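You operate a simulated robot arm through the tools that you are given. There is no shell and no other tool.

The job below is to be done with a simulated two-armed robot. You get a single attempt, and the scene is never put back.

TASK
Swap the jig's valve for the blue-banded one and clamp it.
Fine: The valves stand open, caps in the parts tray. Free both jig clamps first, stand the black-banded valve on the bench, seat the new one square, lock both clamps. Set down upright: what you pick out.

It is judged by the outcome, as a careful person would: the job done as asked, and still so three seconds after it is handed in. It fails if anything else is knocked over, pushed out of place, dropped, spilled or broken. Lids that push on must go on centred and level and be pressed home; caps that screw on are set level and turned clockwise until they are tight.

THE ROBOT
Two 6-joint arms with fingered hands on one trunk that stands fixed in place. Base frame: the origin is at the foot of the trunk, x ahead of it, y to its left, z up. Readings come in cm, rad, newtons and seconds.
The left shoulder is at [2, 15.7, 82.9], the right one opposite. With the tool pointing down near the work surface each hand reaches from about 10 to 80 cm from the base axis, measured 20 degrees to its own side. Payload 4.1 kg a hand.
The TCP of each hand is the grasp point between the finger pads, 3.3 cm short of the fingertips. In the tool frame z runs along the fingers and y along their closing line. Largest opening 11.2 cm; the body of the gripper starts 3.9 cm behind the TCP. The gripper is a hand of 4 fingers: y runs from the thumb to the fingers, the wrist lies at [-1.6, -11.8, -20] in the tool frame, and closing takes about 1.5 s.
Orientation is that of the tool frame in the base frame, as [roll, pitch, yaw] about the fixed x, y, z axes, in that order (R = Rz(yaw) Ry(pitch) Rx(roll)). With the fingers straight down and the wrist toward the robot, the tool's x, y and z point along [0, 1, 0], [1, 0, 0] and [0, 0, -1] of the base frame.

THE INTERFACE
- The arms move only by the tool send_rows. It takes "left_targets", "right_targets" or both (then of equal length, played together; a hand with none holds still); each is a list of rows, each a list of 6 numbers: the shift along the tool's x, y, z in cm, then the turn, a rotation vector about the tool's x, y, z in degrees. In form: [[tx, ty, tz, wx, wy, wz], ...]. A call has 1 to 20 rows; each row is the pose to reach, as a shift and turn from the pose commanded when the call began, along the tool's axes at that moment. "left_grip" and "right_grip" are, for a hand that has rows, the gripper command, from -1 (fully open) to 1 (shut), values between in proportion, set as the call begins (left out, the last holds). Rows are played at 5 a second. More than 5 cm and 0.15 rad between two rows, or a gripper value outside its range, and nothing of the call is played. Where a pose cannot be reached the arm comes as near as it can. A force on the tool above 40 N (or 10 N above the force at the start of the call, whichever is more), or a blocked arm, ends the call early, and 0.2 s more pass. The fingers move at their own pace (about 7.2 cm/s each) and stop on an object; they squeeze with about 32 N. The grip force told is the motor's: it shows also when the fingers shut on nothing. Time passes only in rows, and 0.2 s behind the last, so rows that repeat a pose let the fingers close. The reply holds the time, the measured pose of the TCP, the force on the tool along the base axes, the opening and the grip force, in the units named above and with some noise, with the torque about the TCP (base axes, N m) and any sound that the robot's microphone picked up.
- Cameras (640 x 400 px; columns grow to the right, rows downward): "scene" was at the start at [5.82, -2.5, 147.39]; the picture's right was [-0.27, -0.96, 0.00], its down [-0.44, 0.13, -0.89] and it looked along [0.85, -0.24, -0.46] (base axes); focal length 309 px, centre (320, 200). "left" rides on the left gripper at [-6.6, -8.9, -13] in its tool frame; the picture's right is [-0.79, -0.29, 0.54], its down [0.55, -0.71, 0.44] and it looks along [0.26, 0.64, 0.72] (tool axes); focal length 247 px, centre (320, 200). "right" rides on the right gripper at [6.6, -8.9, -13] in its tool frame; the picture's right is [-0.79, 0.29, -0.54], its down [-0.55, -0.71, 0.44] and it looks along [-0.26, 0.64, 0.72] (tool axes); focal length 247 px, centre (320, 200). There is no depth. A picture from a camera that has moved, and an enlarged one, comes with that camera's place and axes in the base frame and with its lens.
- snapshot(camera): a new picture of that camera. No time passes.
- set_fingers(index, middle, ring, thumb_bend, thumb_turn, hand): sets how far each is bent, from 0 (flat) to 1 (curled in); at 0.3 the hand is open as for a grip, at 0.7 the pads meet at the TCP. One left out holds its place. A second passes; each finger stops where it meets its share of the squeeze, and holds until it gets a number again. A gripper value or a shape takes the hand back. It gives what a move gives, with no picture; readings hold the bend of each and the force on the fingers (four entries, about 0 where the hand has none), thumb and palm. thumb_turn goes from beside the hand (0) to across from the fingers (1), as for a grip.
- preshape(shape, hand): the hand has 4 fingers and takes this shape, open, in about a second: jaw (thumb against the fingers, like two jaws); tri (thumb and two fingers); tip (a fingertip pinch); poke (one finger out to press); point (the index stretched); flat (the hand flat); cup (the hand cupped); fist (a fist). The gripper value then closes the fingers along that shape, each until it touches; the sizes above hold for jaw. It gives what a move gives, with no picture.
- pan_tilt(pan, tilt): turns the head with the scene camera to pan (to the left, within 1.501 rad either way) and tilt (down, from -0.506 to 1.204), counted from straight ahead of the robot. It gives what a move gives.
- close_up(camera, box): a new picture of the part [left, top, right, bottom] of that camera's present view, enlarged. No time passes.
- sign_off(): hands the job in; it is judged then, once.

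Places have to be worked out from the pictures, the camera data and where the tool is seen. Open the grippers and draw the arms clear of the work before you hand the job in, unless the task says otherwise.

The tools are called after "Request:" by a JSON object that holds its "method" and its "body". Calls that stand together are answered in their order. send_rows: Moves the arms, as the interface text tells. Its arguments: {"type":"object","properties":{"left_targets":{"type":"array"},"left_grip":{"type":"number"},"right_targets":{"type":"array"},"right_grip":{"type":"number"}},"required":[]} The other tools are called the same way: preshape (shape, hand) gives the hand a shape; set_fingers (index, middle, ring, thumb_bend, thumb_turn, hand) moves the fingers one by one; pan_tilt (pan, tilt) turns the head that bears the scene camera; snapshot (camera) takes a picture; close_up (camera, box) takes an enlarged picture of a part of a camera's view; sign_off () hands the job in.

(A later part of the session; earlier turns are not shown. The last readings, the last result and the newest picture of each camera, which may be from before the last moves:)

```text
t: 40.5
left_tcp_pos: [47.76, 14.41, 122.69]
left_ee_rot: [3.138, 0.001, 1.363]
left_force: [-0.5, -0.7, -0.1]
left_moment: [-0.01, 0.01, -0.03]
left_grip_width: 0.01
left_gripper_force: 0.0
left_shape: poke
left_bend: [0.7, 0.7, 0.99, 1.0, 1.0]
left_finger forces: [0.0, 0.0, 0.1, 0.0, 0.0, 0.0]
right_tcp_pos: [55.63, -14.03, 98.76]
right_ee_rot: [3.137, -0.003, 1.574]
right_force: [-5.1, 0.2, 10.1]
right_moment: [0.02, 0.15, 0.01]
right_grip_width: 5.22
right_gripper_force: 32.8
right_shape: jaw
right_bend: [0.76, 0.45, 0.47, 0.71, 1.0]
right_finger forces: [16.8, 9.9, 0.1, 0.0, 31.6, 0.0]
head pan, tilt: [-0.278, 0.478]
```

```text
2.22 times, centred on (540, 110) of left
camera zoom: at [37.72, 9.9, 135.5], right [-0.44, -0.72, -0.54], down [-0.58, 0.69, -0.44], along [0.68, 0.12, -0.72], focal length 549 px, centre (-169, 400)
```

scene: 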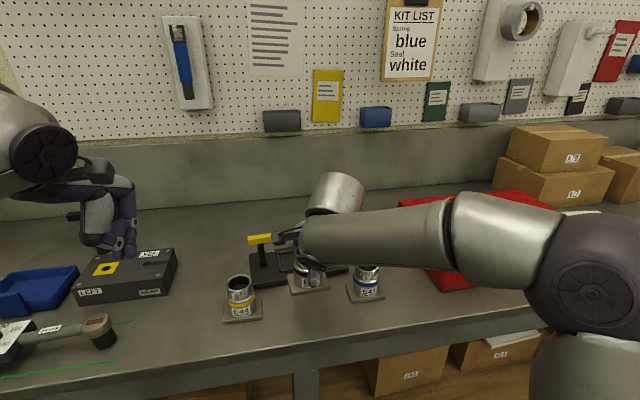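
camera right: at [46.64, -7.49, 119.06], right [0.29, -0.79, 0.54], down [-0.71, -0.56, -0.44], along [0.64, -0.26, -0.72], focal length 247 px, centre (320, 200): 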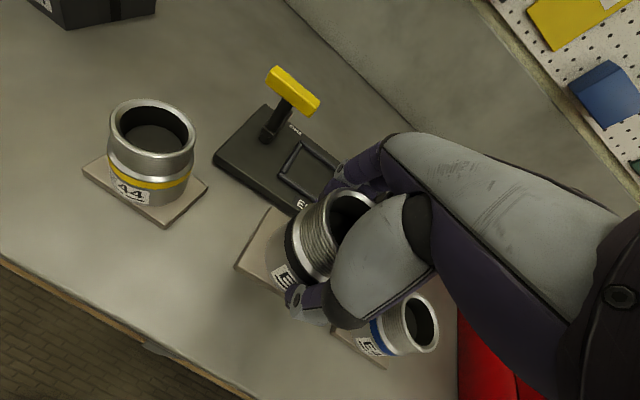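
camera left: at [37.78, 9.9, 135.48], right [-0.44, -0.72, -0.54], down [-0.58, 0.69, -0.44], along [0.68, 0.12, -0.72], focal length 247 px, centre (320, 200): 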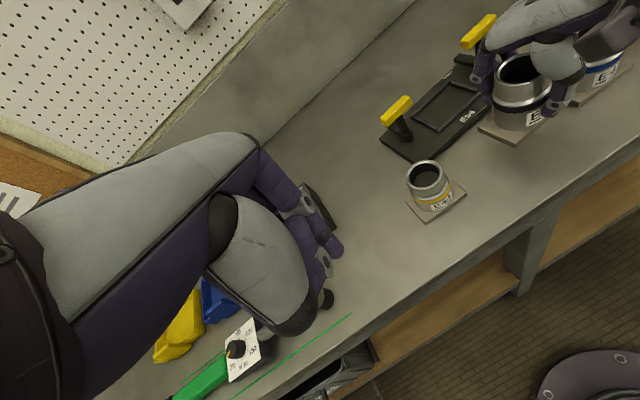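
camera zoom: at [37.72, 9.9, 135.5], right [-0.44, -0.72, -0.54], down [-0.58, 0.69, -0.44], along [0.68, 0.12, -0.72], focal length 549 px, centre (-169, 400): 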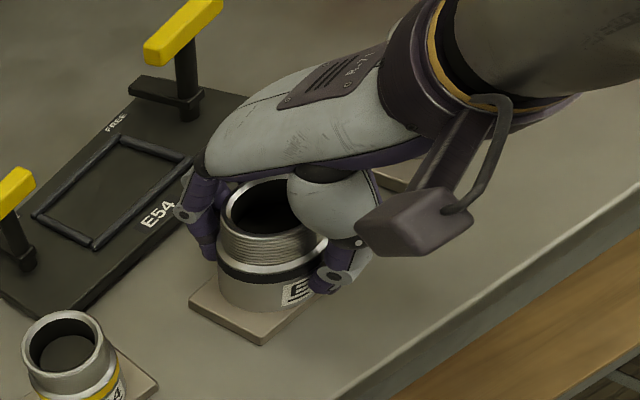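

The valve is standing on the bench (contact at TCP z ≈ 98.75, i.e. the jig seat is 2.0 cm above the bench). I ease off 0.1 cm and open the hand.

Request:
{"method": "send_rows", "body": {"right_targets": [[0, 0, -0.12, 0, 0, 0], [0, 0, -0.12, 0, 0, 0]]}}

Request:
{"method": "send_rows", "body": {"right_targets": [[0, 0, 0, 0, 0, 0], [0, 0, 0, 0, 0, 0], [0, 0, 0, 0, 0, 0], [0, 0, 0, 0, 0, 0], [0, 0, 0, 0, 0, 0], [0, 0, 0, 0, 0, 0], [0, 0, 0, 0, 0, 0]], "right_grip": -1}}

Request:
{"method": "close_up", "body": {"camera": "left", "box": [440, 20, 640, 200]}}

Request:
{"method": "snapshot", "body": {"camera": "right"}}

```text
t: 41.1
left_tcp_pos: [47.86, 14.45, 122.55]
left_ee_rot: [3.139, 0.0, 1.361]
left_force: [-0.1, -0.8, -0.3]
left_moment: [0.04, -0.01, 0.02]
left_grip_width: 0.01
left_gripper_force: 0.1
left_shape: poke
left_bend: [0.7, 0.7, 0.99, 1.0, 1.0]
left_finger forces: [0.1, 0.0, 0.0, 0.0, 0.0, 0.1]
right_tcp_pos: [55.61, -14.04, 98.71]
right_ee_rot: [3.139, -0.002, 1.575]
right_force: [-1.6, 0.9, 10.6]
right_moment: [0.05, -0.04, 0.0]
right_grip_width: 5.22
right_gripper_force: 32.5
right_shape: jaw
right_bend: [0.76, 0.45, 0.47, 0.71, 1.0]
right_finger forces: [18.3, 11.3, 0.0, 0.0, 29.9, 0.0]
head pan, tilt: [-0.278, 0.478]
```

```text
t: 42.7
left_tcp_pos: [47.86, 14.36, 122.45]
left_ee_rot: [3.138, -0.001, 1.361]
left_force: [0.2, -0.7, 0.6]
left_moment: [-0.03, -0.02, 0.0]
left_grip_width: 0.0
left_gripper_force: 0.2
left_shape: poke
left_bend: [0.7, 0.7, 0.99, 1.0, 1.0]
left_finger forces: [0.0, 0.0, 0.0, 0.0, 0.0, 0.1]
right_tcp_pos: [55.6, -14.15, 98.59]
right_ee_rot: [3.141, 0.0, 1.573]
right_force: [-0.2, 0.7, 0.8]
right_moment: [0.0, -0.01, -0.01]
right_grip_width: 11.14
right_gripper_force: 0.0
right_shape: jaw
right_bend: [0.3, 0.3, 0.3, 0.3, 0.98]
right_finger forces: [0.1, 0.1, 0.0, 0.1, 0.0, 0.0]
head pan, tilt: [-0.278, 0.478]
```

```text
2.22 times, centred on (540, 110) of left
camera zoom: at [37.76, 9.9, 135.49], right [-0.44, -0.72, -0.54], down [-0.58, 0.69, -0.44], along [0.68, 0.12, -0.72], focal length 549 px, centre (-169, 400)
```

zoom: 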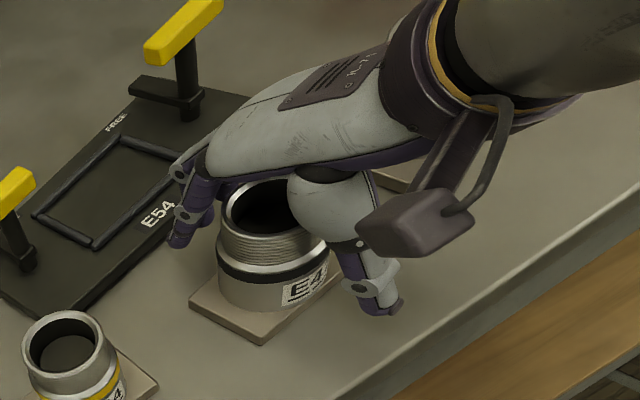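

```text
taken
camera right: at [46.65, -7.49, 111.66], right [0.29, -0.79, 0.54], down [-0.71, -0.55, -0.44], along [0.64, -0.26, -0.72], focal length 247 px, centre (320, 200)
```

right: 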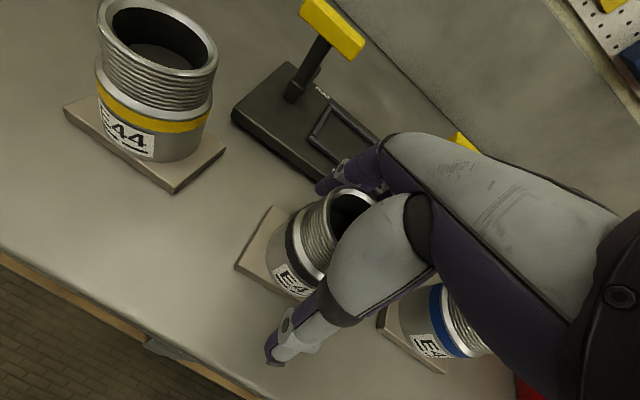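

E47 stands upright on the bench, free of the hand. I raise straight up and move over the blue valve E41 (est. [56.3, −28]) for a centring look.

Request:
{"method": "send_rows", "body": {"right_targets": [[0, 0, -1.5, 0, 0, 0], [0, 0, -3.5, 0, 0, 0], [0, 0, -6.0, 0, 0, 0], [0, 0, -9.0, 0, 0, 0], [-2.5, 0.2, -9.8, 0, 0, 0], [-5.3, 0.4, -9.8, 0, 0, 0], [-8.1, 0.6, -9.8, 0, 0, 0], [-10.9, 0.7, -9.8, 0, 0, 0], [-14.1, 0.7, -9.8, 0, 0, 0], [-14.1, 0.7, -9.8, 0, 0, 0]]}}

Request:
{"method": "snapshot", "body": {"camera": "scene"}}

Request:
{"method": "snapshot", "body": {"camera": "left"}}

Request:
{"method": "snapshot", "body": {"camera": "right"}}

```text
t: 44.9
left_tcp_pos: [47.71, 14.45, 122.49]
left_ee_rot: [3.14, -0.001, 1.362]
left_force: [0.6, -0.1, -0.7]
left_moment: [-0.02, 0.02, 0.04]
left_grip_width: 0.0
left_gripper_force: 0.1
left_shape: poke
left_bend: [0.7, 0.7, 0.99, 1.0, 1.0]
left_finger forces: [0.0, 0.0, 0.0, 0.0, 0.0, 0.0]
right_tcp_pos: [56.18, -28.08, 108.55]
right_ee_rot: [3.14, 0.0, 1.574]
right_force: [-0.9, -1.0, 0.7]
right_moment: [0.0, 0.01, 0.03]
right_grip_width: 11.15
right_gripper_force: 0.0
right_shape: jaw
right_bend: [0.3, 0.3, 0.3, 0.3, 0.98]
right_finger forces: [0.1, 0.1, 0.0, 0.0, 0.0, 0.1]
head pan, tilt: [-0.278, 0.478]
```

```text
taken
```

scene: 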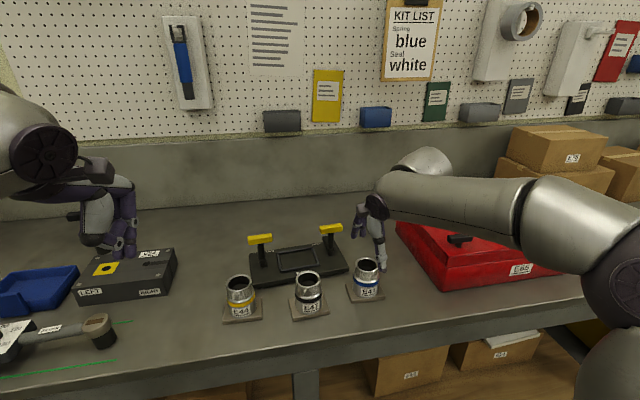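

```text
taken
camera left: at [37.76, 9.91, 135.49], right [-0.44, -0.72, -0.54], down [-0.58, 0.69, -0.44], along [0.68, 0.12, -0.72], focal length 247 px, centre (320, 200)
```

left: 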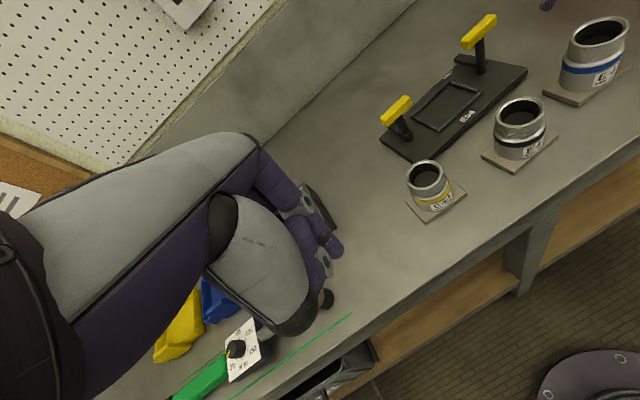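

```text
taken
camera right: at [47.25, -21.57, 121.55], right [0.29, -0.79, 0.54], down [-0.71, -0.55, -0.44], along [0.64, -0.26, -0.72], focal length 247 px, centre (320, 200)
```

right: 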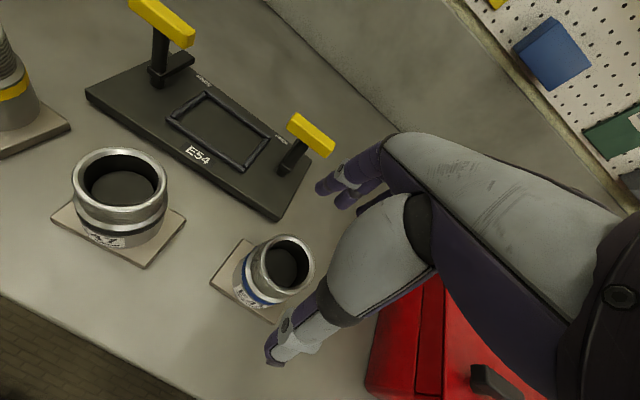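

The black valve stands well and the jig pocket is empty. I enlarge the view of E41 to centre on it and read its plate's yaw against the jig.

Request:
{"method": "close_up", "body": {"camera": "right", "box": [190, 190, 340, 340]}}

Request:
{"method": "close_up", "body": {"camera": "scene", "box": [215, 215, 395, 330]}}

Request:
{"method": "close_up", "body": {"camera": "right", "box": [80, 50, 340, 230]}}

```text
2.67 times, centred on (265, 265) of right
camera zoom: at [47.25, -21.57, 121.55], right [0.29, -0.79, 0.54], down [-0.71, -0.55, -0.44], along [0.64, -0.26, -0.72], focal length 659 px, centre (467, 27)
```

zoom: 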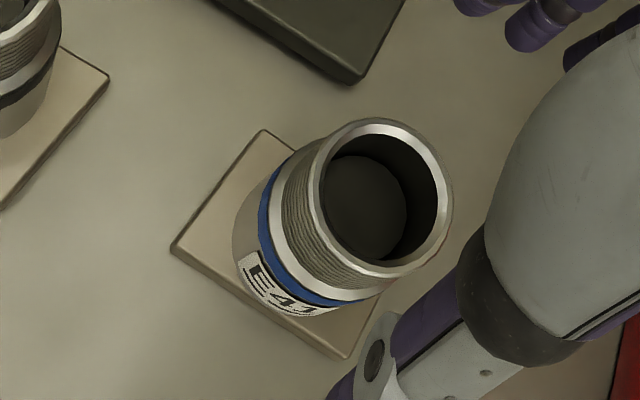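

```text
3.48 times, centred on (305, 272) of scene
camera zoom: at [5.82, -2.49, 147.39], right [-0.27, -0.96, 0.0], down [-0.44, 0.13, -0.89], along [0.85, -0.24, -0.46], focal length 1075 px, centre (372, -52)
```

zoom: 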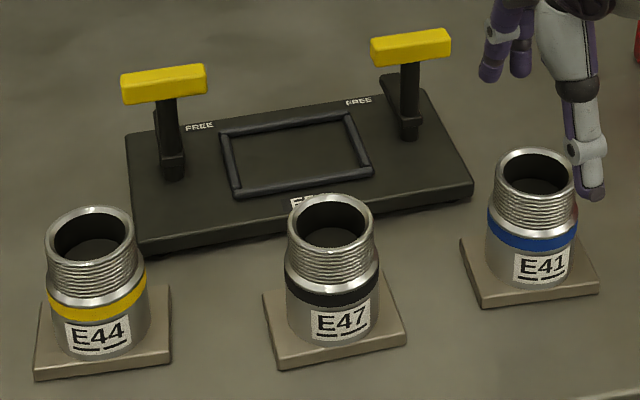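

```text
2.22 times, centred on (210, 140) of right
camera zoom: at [47.25, -21.57, 121.55], right [0.29, -0.79, 0.54], down [-0.71, -0.55, -0.44], along [0.64, -0.26, -0.72], focal length 549 px, centre (564, 333)
```

zoom: 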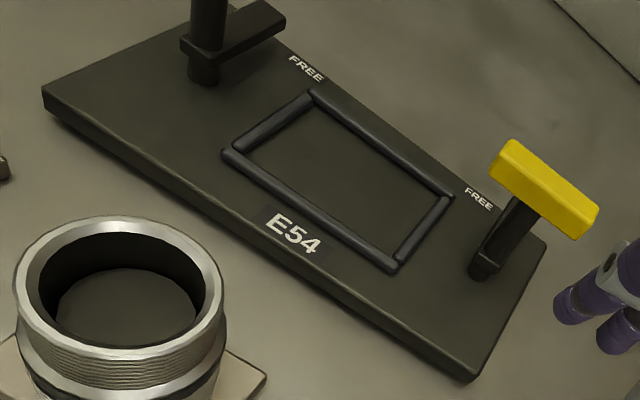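

E41's axis comes out near [56.9, −28.2], and its plate appears turned about 5° clockwise relative to the jig. I take finer enlargements of both plates and the pocket to measure yaw and fit precisely.

Request:
{"method": "close_up", "body": {"camera": "right", "box": [40, 180, 200, 280]}}

Request:
{"method": "close_up", "body": {"camera": "right", "box": [200, 225, 310, 335]}}

Request:
{"method": "close_up", "body": {"camera": "right", "box": [150, 80, 280, 190]}}

Request:
{"method": "close_up", "body": {"camera": "scene", "box": [270, 230, 350, 290]}}

```text
4.00 times, centred on (120, 230) of right
camera zoom: at [47.25, -21.57, 121.55], right [0.29, -0.79, 0.54], down [-0.71, -0.55, -0.44], along [0.64, -0.26, -0.72], focal length 988 px, centre (1120, 80)
```

zoom: 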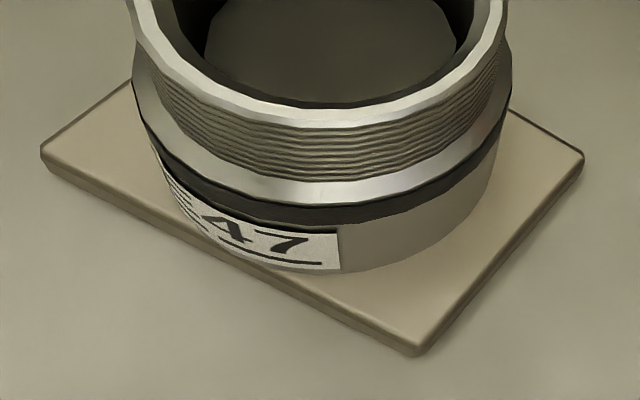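

```text
3.64 times, centred on (255, 280) of right
camera zoom: at [47.25, -21.57, 121.55], right [0.29, -0.79, 0.54], down [-0.71, -0.55, -0.44], along [0.64, -0.26, -0.72], focal length 898 px, centre (556, -91)
```

zoom: 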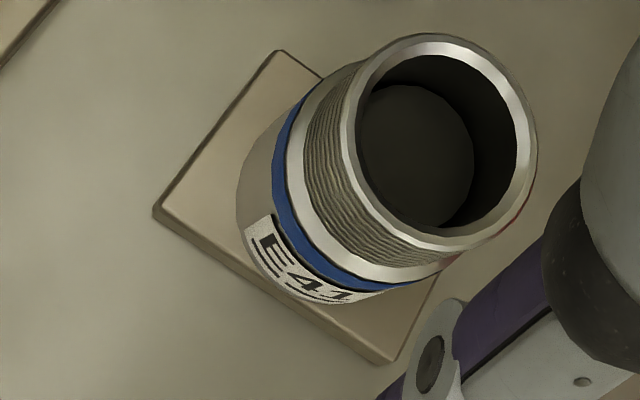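

```text
3.64 times, centred on (215, 135) of right
camera zoom: at [47.25, -21.57, 121.55], right [0.29, -0.79, 0.54], down [-0.71, -0.55, -0.44], along [0.64, -0.26, -0.72], focal length 898 px, centre (702, 436)
```

zoom: 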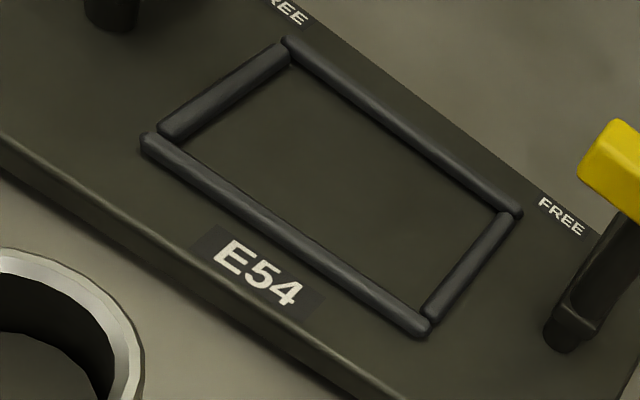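

```text
6.67 times, centred on (310, 260) of scene
camera zoom: at [5.82, -2.49, 147.39], right [-0.27, -0.96, 0.0], down [-0.44, 0.13, -0.89], along [0.85, -0.24, -0.46], focal length 2061 px, centre (387, -200)
```

zoom: 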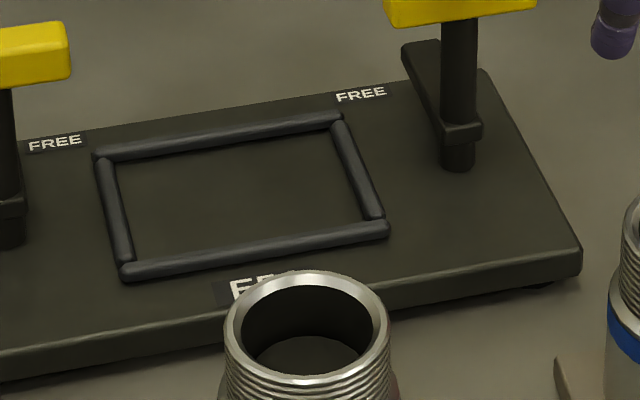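

Pocket inside measures about 9.1 × 6.9 cm centred near [70.8, −14.8]; the plates are about 8.1 × 5.9, so there is ±0.5 cm of play. E41's plate is turned ≈5.3° clockwise, its axis near [56.8, −28.1]. I turn the hand by the same angle and centre on it.

Request:
{"method": "send_rows", "body": {"right_targets": [[0, 0.3, 0.3, 0, 0, 2.6], [0, 0.6, 0.5, 0, 0, 5.3], [0, 0.6, 0.5, 0, 0, 5.3]]}}

Request:
{"method": "close_up", "body": {"camera": "right", "box": [190, 190, 340, 340]}}

```text
t: 45.7
left_tcp_pos: [47.83, 14.47, 122.59]
left_ee_rot: [3.139, -0.001, 1.363]
left_force: [0.2, 0.2, 0.2]
left_moment: [0.0, 0.01, 0.01]
left_grip_width: 0.01
left_gripper_force: 0.1
left_shape: poke
left_bend: [0.7, 0.7, 0.99, 1.0, 1.0]
left_finger forces: [0.1, 0.1, 0.0, 0.0, 0.0, 0.0]
right_tcp_pos: [56.77, -28.11, 107.91]
right_ee_rot: [-3.141, 0.001, 1.481]
right_force: [0.1, -0.2, 0.0]
right_moment: [-0.02, 0.01, 0.0]
right_grip_width: 11.15
right_gripper_force: 0.0
right_shape: jaw
right_bend: [0.3, 0.3, 0.3, 0.3, 0.98]
right_finger forces: [0.0, 0.1, 0.0, 0.0, 0.0, 0.0]
head pan, tilt: [-0.278, 0.478]
```

```text
2.67 times, centred on (265, 265) of right
camera zoom: at [48.5, -20.79, 120.93], right [0.21, -0.81, 0.54], down [-0.76, -0.49, -0.44], along [0.62, -0.31, -0.72], focal length 659 px, centre (467, 27)
```

zoom: 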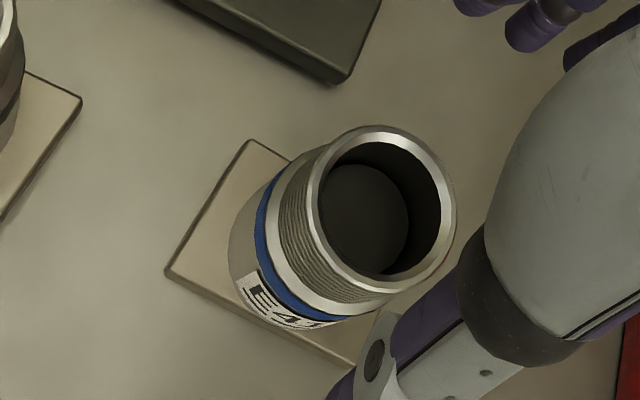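

E41's rim is now centred to ~0.1 cm and its plate lines up with the hand to about 1°. I lower the open hand around it to the same relative height as used for E47 (TCP ≈ 98.8), in two steps.

Request:
{"method": "send_rows", "body": {"right_targets": [[0, 0.05, 1.5, 0, 0, 0], [0, 0.05, 3.0, 0, 0, 0], [0, 0.05, 4.5, 0, 0, 0], [0, 0.05, 6.0, 0, 0, 0], [0, 0.05, 6.0, 0, 0, 0]]}}

Request:
{"method": "send_rows", "body": {"right_targets": [[0, 0, 0.8, 0, 0, 0], [0, 0, 1.6, 0, 0, 0], [0, 0, 2.4, 0, 0, 0], [0, 0, 3.1, 0, 0, 0], [0, 0, 3.1, 0, 0, 0]]}}

Request:
{"method": "close_up", "body": {"camera": "right", "box": [180, 180, 400, 400]}}

Request:
{"method": "close_up", "body": {"camera": "left", "box": [480, 0, 640, 150]}}

```text
t: 46.9
left_tcp_pos: [47.84, 14.44, 122.48]
left_ee_rot: [3.138, 0.0, 1.361]
left_force: [-0.1, 0.2, -0.4]
left_moment: [-0.01, -0.02, 0.01]
left_grip_width: 0.0
left_gripper_force: 0.0
left_shape: poke
left_bend: [0.7, 0.7, 0.99, 1.0, 1.0]
left_finger forces: [0.0, 0.1, 0.0, 0.0, 0.0, 0.0]
right_tcp_pos: [57.01, -28.1, 102.09]
right_ee_rot: [3.141, 0.001, 1.482]
right_force: [0.8, 0.0, 0.2]
right_moment: [0.02, 0.02, 0.02]
right_grip_width: 11.16
right_gripper_force: 0.2
right_shape: jaw
right_bend: [0.3, 0.3, 0.3, 0.3, 0.98]
right_finger forces: [0.0, 0.1, 0.0, 0.0, 0.0, 0.1]
head pan, tilt: [-0.278, 0.478]
```

```text
t: 48.1
left_tcp_pos: [47.88, 14.41, 122.62]
left_ee_rot: [3.14, 0.0, 1.362]
left_force: [-0.5, 0.9, 0.2]
left_moment: [0.0, -0.01, 0.01]
left_grip_width: 0.01
left_gripper_force: 0.1
left_shape: poke
left_bend: [0.7, 0.7, 0.99, 1.0, 1.0]
left_finger forces: [0.0, 0.0, 0.0, 0.0, 0.0, 0.0]
right_tcp_pos: [56.73, -28.12, 98.81]
right_ee_rot: [3.14, 0.0, 1.481]
right_force: [-0.7, 0.1, -0.2]
right_moment: [-0.02, 0.0, 0.02]
right_grip_width: 11.17
right_gripper_force: 0.1
right_shape: jaw
right_bend: [0.3, 0.3, 0.3, 0.3, 0.98]
right_finger forces: [0.0, 0.0, 0.0, 0.0, 0.0, 0.0]
head pan, tilt: [-0.278, 0.478]
```

```text
1.82 times, centred on (290, 290) of right
camera zoom: at [48.53, -20.78, 111.86], right [0.21, -0.81, 0.54], down [-0.76, -0.49, -0.44], along [0.62, -0.31, -0.72], focal length 449 px, centre (374, 36)
```

zoom: 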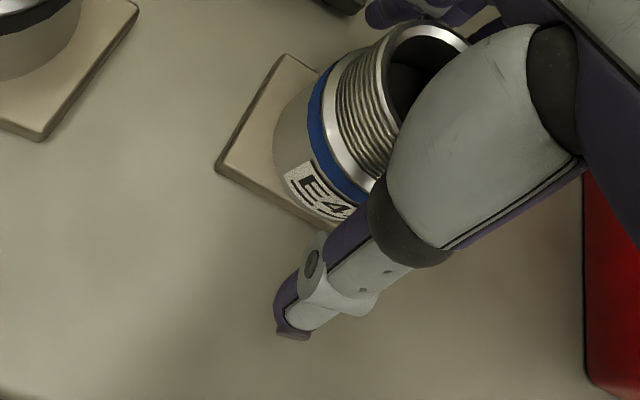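

```text
2.67 times, centred on (560, 75) of left
camera zoom: at [37.76, 9.9, 135.49], right [-0.44, -0.72, -0.54], down [-0.58, 0.69, -0.44], along [0.68, 0.12, -0.72], focal length 659 px, centre (-320, 533)
```

zoom: 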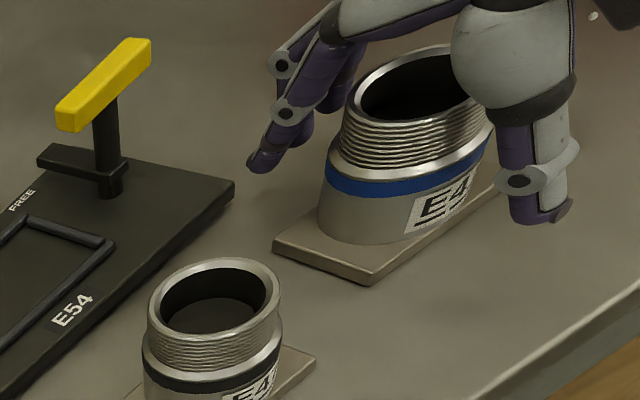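

Positioned around E41 with no contact forces. Closing the hand now.

Request:
{"method": "send_rows", "body": {"right_targets": [[0, 0, 0, 0, 0, 0], [0, 0, 0, 0, 0, 0], [0, 0, 0, 0, 0, 0], [0, 0, 0, 0, 0, 0], [0, 0, 0, 0, 0, 0], [0, 0, 0, 0, 0, 0], [0, 0, 0, 0, 0, 0], [0, 0, 0, 0, 0, 0], [0, 0, 0, 0, 0, 0]], "right_grip": 1}}

Request:
{"method": "close_up", "body": {"camera": "right", "box": [180, 180, 400, 400]}}

Request:
{"method": "close_up", "body": {"camera": "left", "box": [480, 0, 640, 150]}}

```text
t: 50.1
left_tcp_pos: [47.89, 14.39, 122.7]
left_ee_rot: [3.14, 0.0, 1.361]
left_force: [-0.8, 0.0, -0.3]
left_moment: [-0.02, 0.01, 0.0]
left_grip_width: 0.02
left_gripper_force: 0.0
left_shape: poke
left_bend: [0.7, 0.7, 0.99, 1.0, 1.0]
left_finger forces: [0.1, 0.1, 0.0, 0.0, 0.0, 0.0]
right_tcp_pos: [56.84, -28.05, 98.91]
right_ee_rot: [3.141, 0.002, 1.48]
right_force: [-1.7, 1.3, -0.4]
right_moment: [0.0, 0.04, 0.04]
right_grip_width: 5.17
right_gripper_force: 32.1
right_shape: jaw
right_bend: [0.76, 0.46, 0.49, 0.71, 1.0]
right_finger forces: [16.8, 10.6, 0.0, 0.0, 27.9, 0.0]
head pan, tilt: [-0.278, 0.478]
```

```text
1.82 times, centred on (290, 290) of right
camera zoom: at [48.53, -20.77, 111.88], right [0.21, -0.81, 0.54], down [-0.76, -0.49, -0.44], along [0.62, -0.31, -0.72], focal length 449 px, centre (374, 36)
```

zoom: 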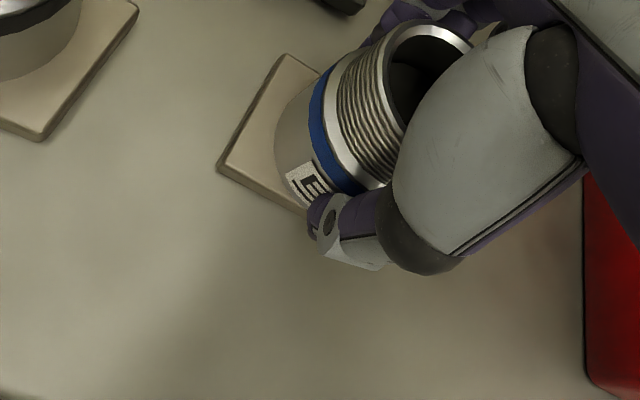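

```text
2.67 times, centred on (560, 75) of left
camera zoom: at [37.76, 9.9, 135.49], right [-0.44, -0.72, -0.54], down [-0.58, 0.69, -0.44], along [0.68, 0.12, -0.72], focal length 659 px, centre (-320, 533)
```

zoom: 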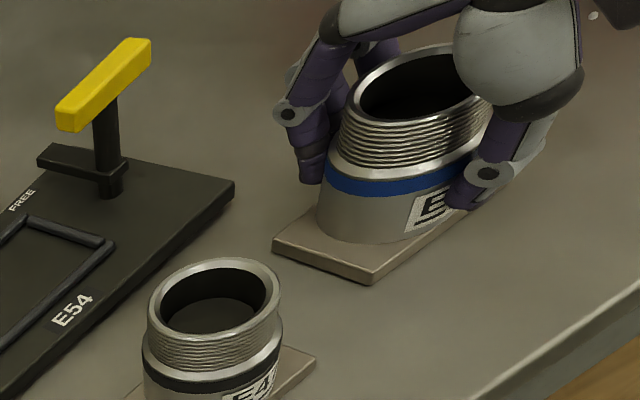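

E41 is gripped just as E47 was (same opening, same in-hand view; plate centre about 0.2 cm nearer me than the TCP). I lift 2 cm and check.

Request:
{"method": "send_rows", "body": {"right_targets": [[0, 0, -0.4, 0, 0, 0], [0, 0, -0.8, 0, 0, 0], [0, 0, -1.2, 0, 0, 0], [0, 0, -1.6, 0, 0, 0], [0, 0, -2.0, 0, 0, 0], [0, 0, -2.0, 0, 0, 0]]}}

Request:
{"method": "close_up", "body": {"camera": "right", "box": [180, 180, 400, 400]}}

Request:
{"method": "close_up", "body": {"camera": "left", "box": [480, 0, 640, 150]}}

```text
t: 51.5
left_tcp_pos: [47.79, 14.46, 122.58]
left_ee_rot: [3.14, 0.0, 1.361]
left_force: [-0.5, 1.3, 0.1]
left_moment: [0.0, -0.02, -0.01]
left_grip_width: 0.02
left_gripper_force: 0.0
left_shape: poke
left_bend: [0.7, 0.7, 0.99, 1.0, 1.0]
left_finger forces: [0.1, 0.0, 0.0, 0.0, 0.0, 0.0]
right_tcp_pos: [56.87, -28.23, 100.93]
right_ee_rot: [-3.141, 0.001, 1.481]
right_force: [-1.0, 0.4, -5.9]
right_moment: [0.04, 0.02, -0.03]
right_grip_width: 5.22
right_gripper_force: 32.2
right_shape: jaw
right_bend: [0.76, 0.46, 0.49, 0.71, 1.0]
right_finger forces: [17.5, 10.7, 0.0, 0.1, 27.4, 0.1]
head pan, tilt: [-0.278, 0.478]
```

```text
1.82 times, centred on (290, 290) of right
camera zoom: at [48.6, -20.79, 113.92], right [0.21, -0.81, 0.54], down [-0.76, -0.49, -0.44], along [0.62, -0.31, -0.72], focal length 449 px, centre (374, 36)
```

zoom: 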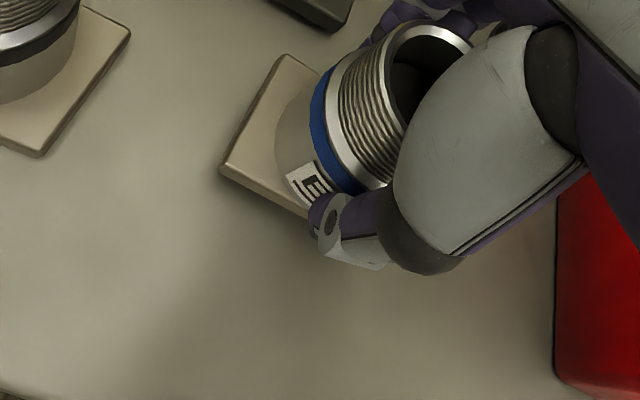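

```text
2.67 times, centred on (560, 75) of left
camera zoom: at [37.77, 9.89, 135.49], right [-0.44, -0.72, -0.54], down [-0.58, 0.69, -0.44], along [0.68, 0.12, -0.72], focal length 659 px, centre (-320, 533)
```

zoom: 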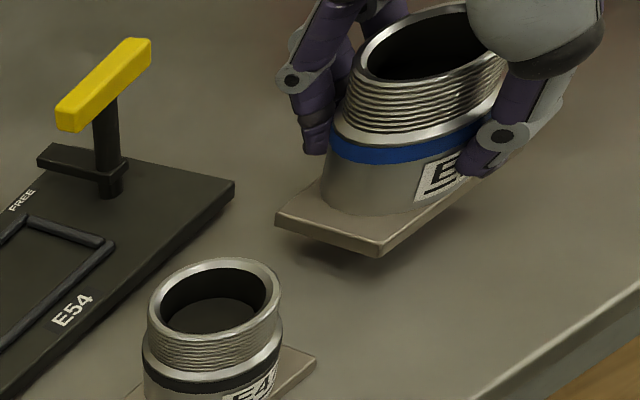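

E41 hangs level and secure (≈5.9 N). I carry it up and around — clear of E47 and of the right T-handle — to above the jig pocket, turning it back square on the way.

Request:
{"method": "send_rows", "body": {"right_targets": [[0, 0, -1.5, 0, 0, 0], [0, 0, -3.5, 0, 0, 0], [0, 0, -5.5, 0, 0, 0], [1, 0.5, -6.5, 0, 0, -0.5], [3, 1.5, -6.5, 0, 0, -1], [5.3, 2.7, -6.5, 0, 0, -1.5], [8, 4, -6.5, 0, 0, -2], [10, 4.7, -6.5, 0, 0, -2.5], [12, 5.4, -6.5, 0, 0, -3], [13.6, 6.0, -6.5, 0, 0, -3.5], [13.9, 8, -6.5, 0, 0, -4], [14.15, 9.97, -6.5, 0, 0, -4.5], [14.3, 11.5, -6.5, 0, 0, -5], [14.42, 12.96, -6.5, 0, 0, -5.15], [14.42, 12.96, -6.5, 0, 0, -5.15]]}}

Request:
{"method": "snapshot", "body": {"camera": "right"}}

Request:
{"method": "close_up", "body": {"camera": "left", "box": [370, 0, 570, 180]}}

Request:
{"method": "snapshot", "body": {"camera": "scene"}}

```text
t: 54.7
left_tcp_pos: [47.79, 14.47, 122.57]
left_ee_rot: [3.14, -0.001, 1.362]
left_force: [-0.2, -0.4, 0.2]
left_moment: [0.0, 0.0, -0.02]
left_grip_width: 0.01
left_gripper_force: 0.1
left_shape: poke
left_bend: [0.7, 0.7, 0.99, 1.0, 1.0]
left_finger forces: [0.0, 0.0, 0.0, 0.0, 0.1, 0.0]
right_tcp_pos: [71.02, -14.99, 107.45]
right_ee_rot: [-3.139, 0.0, 1.571]
right_force: [0.7, 0.5, -7.4]
right_moment: [0.0, 0.02, -0.02]
right_grip_width: 5.19
right_gripper_force: 32.1
right_shape: jaw
right_bend: [0.76, 0.46, 0.49, 0.71, 1.0]
right_finger forces: [17.5, 10.9, 0.1, 0.1, 27.5, 0.1]
head pan, tilt: [-0.278, 0.478]
```

```text
taken
camera right: at [62.21, -8.35, 120.34], right [0.29, -0.79, 0.54], down [-0.71, -0.55, -0.43], along [0.64, -0.26, -0.72], focal length 247 px, centre (320, 200)
```

right: 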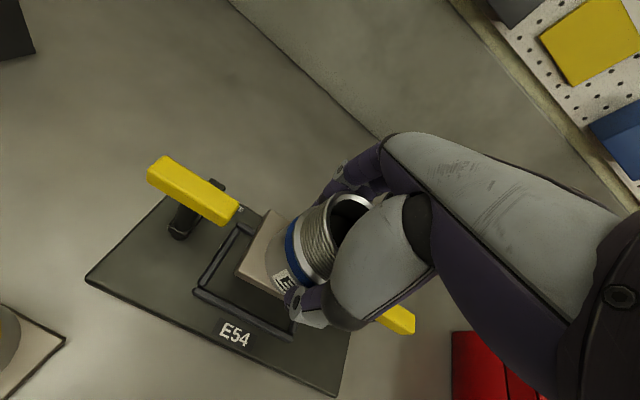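

```text
2.22 times, centred on (470, 90) of left
camera zoom: at [37.77, 9.89, 135.49], right [-0.44, -0.72, -0.54], down [-0.58, 0.69, -0.44], along [0.68, 0.12, -0.72], focal length 549 px, centre (-13, 444)
```

zoom: 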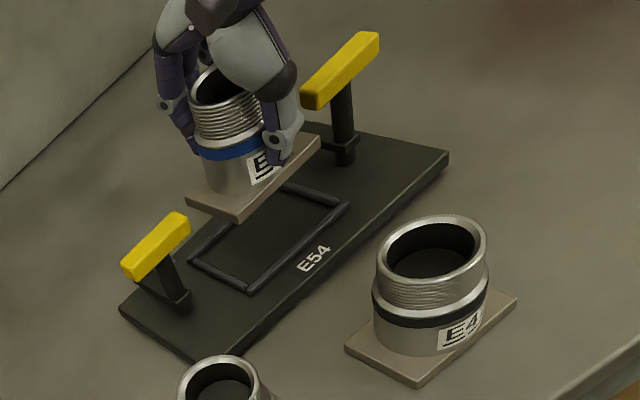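

```text
taken
```

scene: 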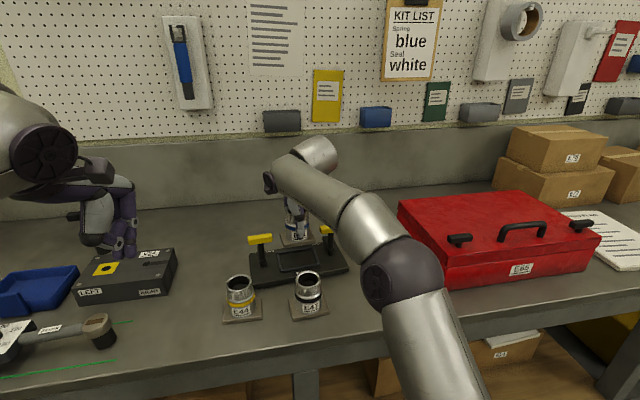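

E41 is square above the pocket. I lower it to about 1.8 cm above seating and check its position against the rails.

Request:
{"method": "send_rows", "body": {"right_targets": [[0.08, 0, 1.0, 0, 0, 0], [0.08, 0, 2.0, 0, 0, 0], [0.08, 0, 3.0, 0, 0, 0], [0.08, 0, 4.0, 0, 0, 0], [0.08, 0, 4.8, 0, 0, 0], [0.08, 0, 4.8, 0, 0, 0]]}}

Request:
{"method": "close_up", "body": {"camera": "right", "box": [160, 170, 360, 370]}}

Request:
{"method": "close_up", "body": {"camera": "left", "box": [390, 30, 510, 150]}}

Request:
{"method": "close_up", "body": {"camera": "scene", "box": [245, 220, 355, 290]}}

```text
t: 56.1
left_tcp_pos: [47.88, 14.52, 122.59]
left_ee_rot: [3.14, 0.001, 1.362]
left_force: [0.2, 0.1, 0.4]
left_moment: [0.0, 0.0, 0.05]
left_grip_width: 0.0
left_gripper_force: 0.0
left_shape: poke
left_bend: [0.7, 0.7, 0.99, 1.0, 1.0]
left_finger forces: [0.0, 0.0, 0.0, 0.0, 0.0, 0.1]
right_tcp_pos: [71.14, -14.85, 102.59]
right_ee_rot: [3.141, -0.001, 1.571]
right_force: [0.3, 0.6, -6.1]
right_moment: [0.01, -0.01, -0.01]
right_grip_width: 5.18
right_gripper_force: 32.2
right_shape: jaw
right_bend: [0.76, 0.46, 0.49, 0.71, 1.0]
right_finger forces: [17.4, 10.9, 0.0, 0.0, 27.2, 0.0]
head pan, tilt: [-0.278, 0.478]
```

```text
2.00 times, centred on (260, 270) of right
camera zoom: at [62.21, -8.27, 115.57], right [0.29, -0.79, 0.54], down [-0.71, -0.55, -0.44], along [0.64, -0.26, -0.72], focal length 494 px, centre (440, 60)
```

zoom: 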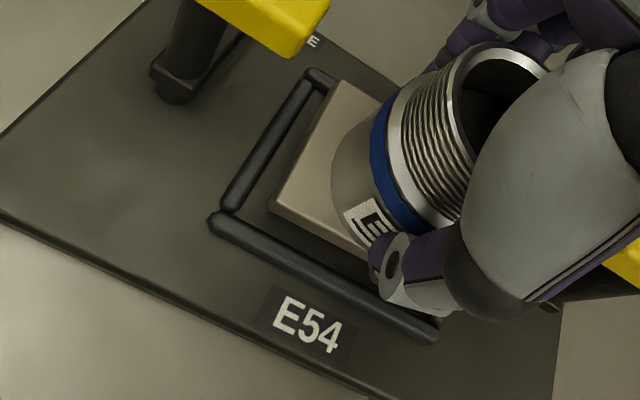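

```text
3.33 times, centred on (450, 90) of left
camera zoom: at [37.78, 9.89, 135.49], right [-0.44, -0.72, -0.54], down [-0.58, 0.69, -0.44], along [0.68, 0.12, -0.72], focal length 823 px, centre (-113, 567)
```

zoom: 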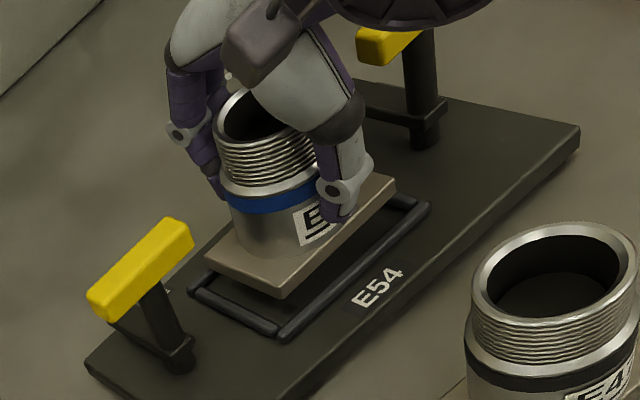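

```text
5.71 times, centred on (300, 255) of scene
camera zoom: at [5.84, -2.5, 147.39], right [-0.27, -0.96, 0.0], down [-0.44, 0.13, -0.89], along [0.85, -0.24, -0.46], focal length 1766 px, centre (434, -114)
```

zoom: 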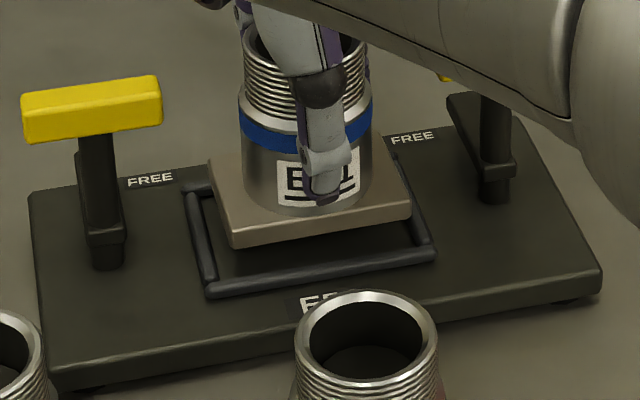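

Both cameras put the plate inside the rails with roughly equal margins (±0.3–0.6 cm) and parallel to them within about 1°. I trim 0.1 cm toward me and lower to just above the expected seat.

Request:
{"method": "send_rows", "body": {"right_targets": [[0, -0.1, 0.4, 0, 0, 0], [0, -0.1, 0.8, 0, 0, 0], [0, -0.1, 1.2, 0, 0, 0], [0, -0.1, 1.5, 0, 0, 0], [0, -0.1, 1.5, 0, 0, 0]]}}

Request:
{"method": "close_up", "body": {"camera": "right", "box": [160, 170, 360, 370]}}

Request:
{"method": "close_up", "body": {"camera": "left", "box": [390, 30, 510, 150]}}

Request:
{"method": "close_up", "body": {"camera": "scene", "box": [245, 220, 355, 290]}}

```text
t: 57.3
left_tcp_pos: [47.86, 14.57, 122.63]
left_ee_rot: [3.14, 0.0, 1.36]
left_force: [0.5, -0.4, 0.5]
left_moment: [0.02, 0.01, 0.01]
left_grip_width: 0.0
left_gripper_force: 0.2
left_shape: poke
left_bend: [0.7, 0.7, 0.99, 1.0, 1.0]
left_finger forces: [0.0, 0.0, 0.0, 0.0, 0.0, 0.0]
right_tcp_pos: [71.0, -14.9, 101.08]
right_ee_rot: [-3.141, 0.0, 1.571]
right_force: [0.2, -0.7, -5.7]
right_moment: [0.01, 0.05, -0.02]
right_grip_width: 5.17
right_gripper_force: 31.7
right_shape: jaw
right_bend: [0.76, 0.46, 0.49, 0.71, 1.0]
right_finger forces: [17.4, 10.8, 0.1, 0.1, 27.3, 0.1]
head pan, tilt: [-0.278, 0.478]
```

```text
2.00 times, centred on (260, 270) of right
camera zoom: at [62.07, -8.3, 113.99], right [0.29, -0.79, 0.54], down [-0.71, -0.55, -0.44], along [0.64, -0.26, -0.72], focal length 494 px, centre (440, 60)
```

zoom: 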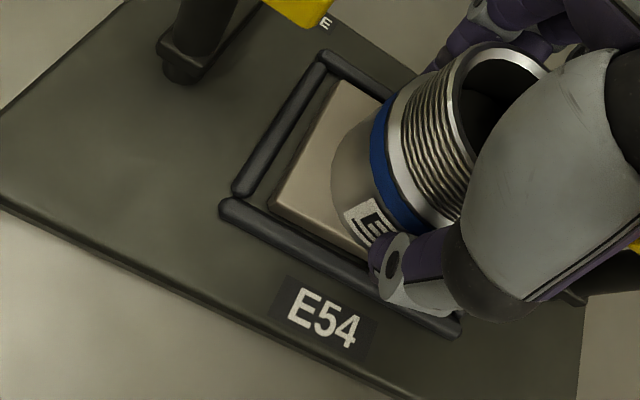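

```text
3.33 times, centred on (450, 90) of left
camera zoom: at [37.78, 9.89, 135.49], right [-0.44, -0.72, -0.54], down [-0.58, 0.69, -0.44], along [0.68, 0.12, -0.72], focal length 823 px, centre (-113, 567)
```

zoom: 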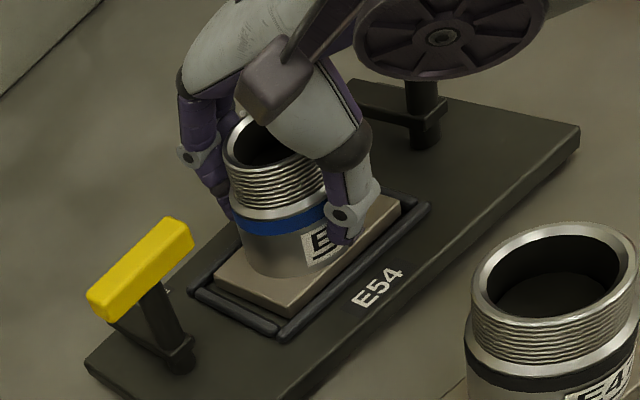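

```text
5.71 times, centred on (300, 255) of scene
camera zoom: at [5.84, -2.5, 147.39], right [-0.27, -0.96, 0.0], down [-0.44, 0.13, -0.89], along [0.85, -0.24, -0.46], focal length 1766 px, centre (434, -114)
```

zoom: 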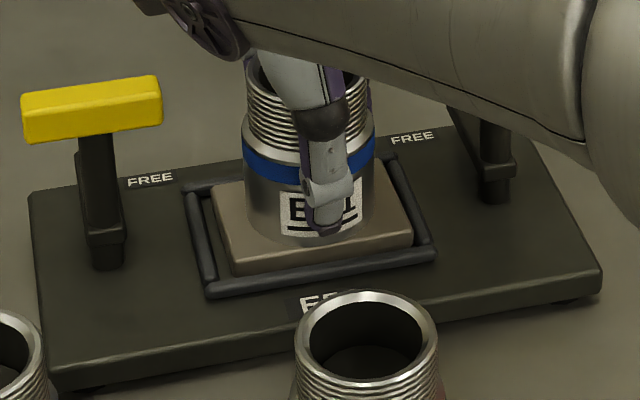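

The plate is inside the rails all round. Final fine lowering until the weight comes off.

Request:
{"method": "send_rows", "body": {"right_targets": [[0, 0, 0.1, 0, 0, 0], [0, 0, 0.2, 0, 0, 0]]}}

```text
t: 57.9
left_tcp_pos: [47.86, 14.44, 122.49]
left_ee_rot: [3.139, 0.0, 1.362]
left_force: [0.0, 0.2, -0.2]
left_moment: [0.02, -0.04, 0.01]
left_grip_width: 0.0
left_gripper_force: 0.1
left_shape: poke
left_bend: [0.7, 0.7, 0.99, 1.0, 1.0]
left_finger forces: [0.1, 0.1, 0.0, 0.0, 0.0, 0.0]
right_tcp_pos: [70.94, -14.83, 100.88]
right_ee_rot: [3.14, 0.0, 1.572]
right_force: [-3.1, 0.1, -1.2]
right_moment: [-0.04, -0.09, 0.02]
right_grip_width: 5.19
right_gripper_force: 32.2
right_shape: jaw
right_bend: [0.76, 0.46, 0.49, 0.71, 1.0]
right_finger forces: [16.8, 10.6, 0.0, 0.0, 28.3, 0.0]
head pan, tilt: [-0.278, 0.478]
```

Contact has begun (load −5.7 → −1.2 N). One more 0.08 cm down to seat it, then I check.

Request:
{"method": "send_rows", "body": {"right_targets": [[0, 0, 0.08, 0, 0, 0], [0, 0, 0.08, 0, 0, 0]]}}

Request:
{"method": "close_up", "body": {"camera": "right", "box": [160, 170, 360, 370]}}

Request:
{"method": "close_up", "body": {"camera": "left", "box": [390, 30, 510, 150]}}

```text
t: 58.5
left_tcp_pos: [47.8, 14.44, 122.58]
left_ee_rot: [3.139, 0.0, 1.362]
left_force: [0.2, 0.3, -0.2]
left_moment: [0.03, 0.01, -0.01]
left_grip_width: 0.0
left_gripper_force: 0.0
left_shape: poke
left_bend: [0.7, 0.7, 0.99, 1.0, 1.0]
left_finger forces: [0.0, 0.0, 0.0, 0.1, 0.0, 0.1]
right_tcp_pos: [70.89, -14.83, 100.84]
right_ee_rot: [3.14, 0.0, 1.57]
right_force: [-1.3, -0.3, 3.1]
right_moment: [0.01, -0.04, 0.01]
right_grip_width: 5.21
right_gripper_force: 32.0
right_shape: jaw
right_bend: [0.76, 0.46, 0.49, 0.71, 1.0]
right_finger forces: [16.9, 10.7, 0.0, 0.0, 28.8, 0.0]
head pan, tilt: [-0.278, 0.478]
```

```text
2.00 times, centred on (260, 270) of right
camera zoom: at [62.03, -8.29, 113.84], right [0.29, -0.79, 0.54], down [-0.71, -0.55, -0.44], along [0.64, -0.26, -0.72], focal length 494 px, centre (440, 60)
```

zoom: 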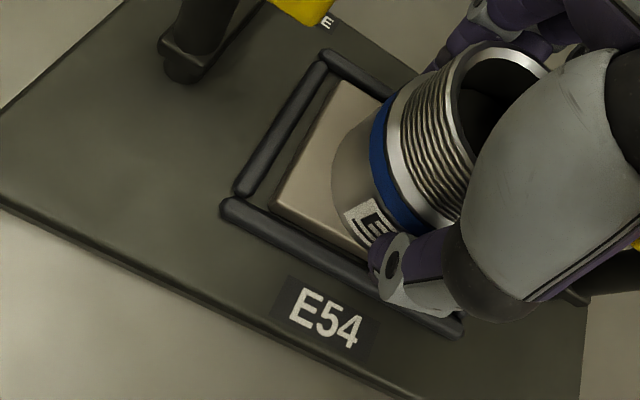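

```text
3.33 times, centred on (450, 90) of left
camera zoom: at [37.74, 9.9, 135.5], right [-0.44, -0.72, -0.54], down [-0.58, 0.69, -0.44], along [0.68, 0.12, -0.72], focal length 823 px, centre (-113, 567)
```

zoom: 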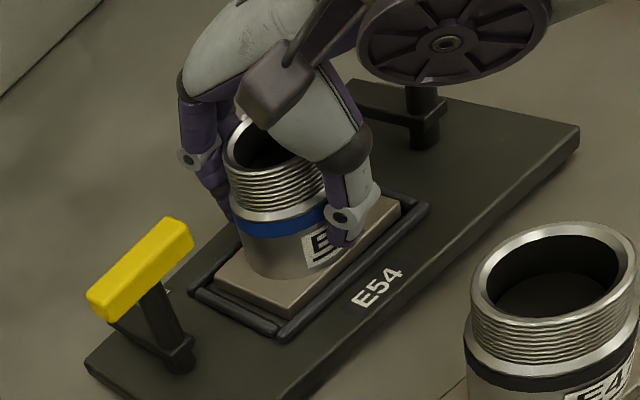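

E41 is seated (load now +3 N, plate flat inside the rails). I open the hand.

Request:
{"method": "send_rows", "body": {"right_targets": [[0, 0, 0, 0, 0, 0], [0, 0, 0, 0, 0, 0], [0, 0, 0, 0, 0, 0], [0, 0, 0, 0, 0, 0], [0, 0, 0, 0, 0, 0], [0, 0, 0, 0, 0, 0], [0, 0, 0, 0, 0, 0]], "right_grip": -1}}

Request:
{"method": "close_up", "body": {"camera": "right", "box": [160, 170, 360, 370]}}

Request:
{"method": "close_up", "body": {"camera": "left", "box": [390, 30, 510, 150]}}

```text
t: 60.1
left_tcp_pos: [47.87, 14.42, 122.57]
left_ee_rot: [3.14, -0.001, 1.362]
left_force: [-0.5, -0.3, 0.0]
left_moment: [0.0, 0.0, 0.0]
left_grip_width: 0.0
left_gripper_force: 0.1
left_shape: poke
left_bend: [0.7, 0.7, 0.99, 1.0, 1.0]
left_finger forces: [0.0, 0.0, 0.0, 0.1, 0.0, 0.1]
right_tcp_pos: [70.99, -14.97, 100.79]
right_ee_rot: [3.141, 0.0, 1.571]
right_force: [-0.6, -0.3, 0.3]
right_moment: [0.0, 0.01, 0.03]
right_grip_width: 11.16
right_gripper_force: 0.1
right_shape: jaw
right_bend: [0.3, 0.3, 0.3, 0.3, 0.98]
right_finger forces: [0.1, 0.1, 0.0, 0.0, 0.0, 0.0]
head pan, tilt: [-0.278, 0.478]
```

```text
2.00 times, centred on (260, 270) of right
camera zoom: at [62.04, -8.29, 113.77], right [0.29, -0.79, 0.54], down [-0.71, -0.55, -0.44], along [0.64, -0.26, -0.72], focal length 494 px, centre (440, 60)
```

zoom: 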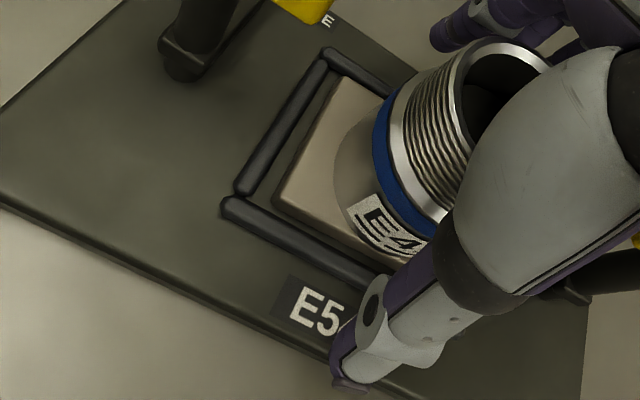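

```text
3.33 times, centred on (450, 90) of left
camera zoom: at [37.76, 9.9, 135.49], right [-0.44, -0.72, -0.54], down [-0.58, 0.69, -0.44], along [0.68, 0.12, -0.72], focal length 823 px, centre (-113, 567)
```

zoom: 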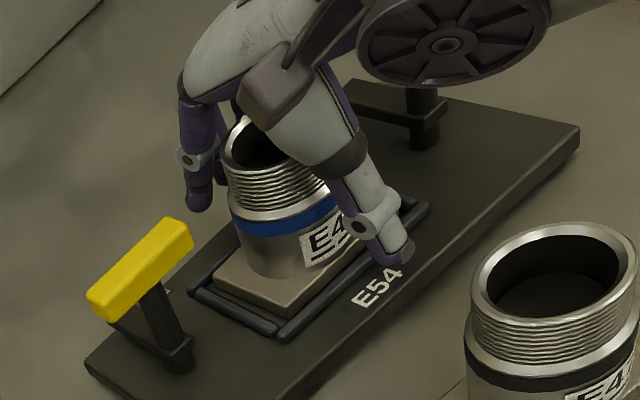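

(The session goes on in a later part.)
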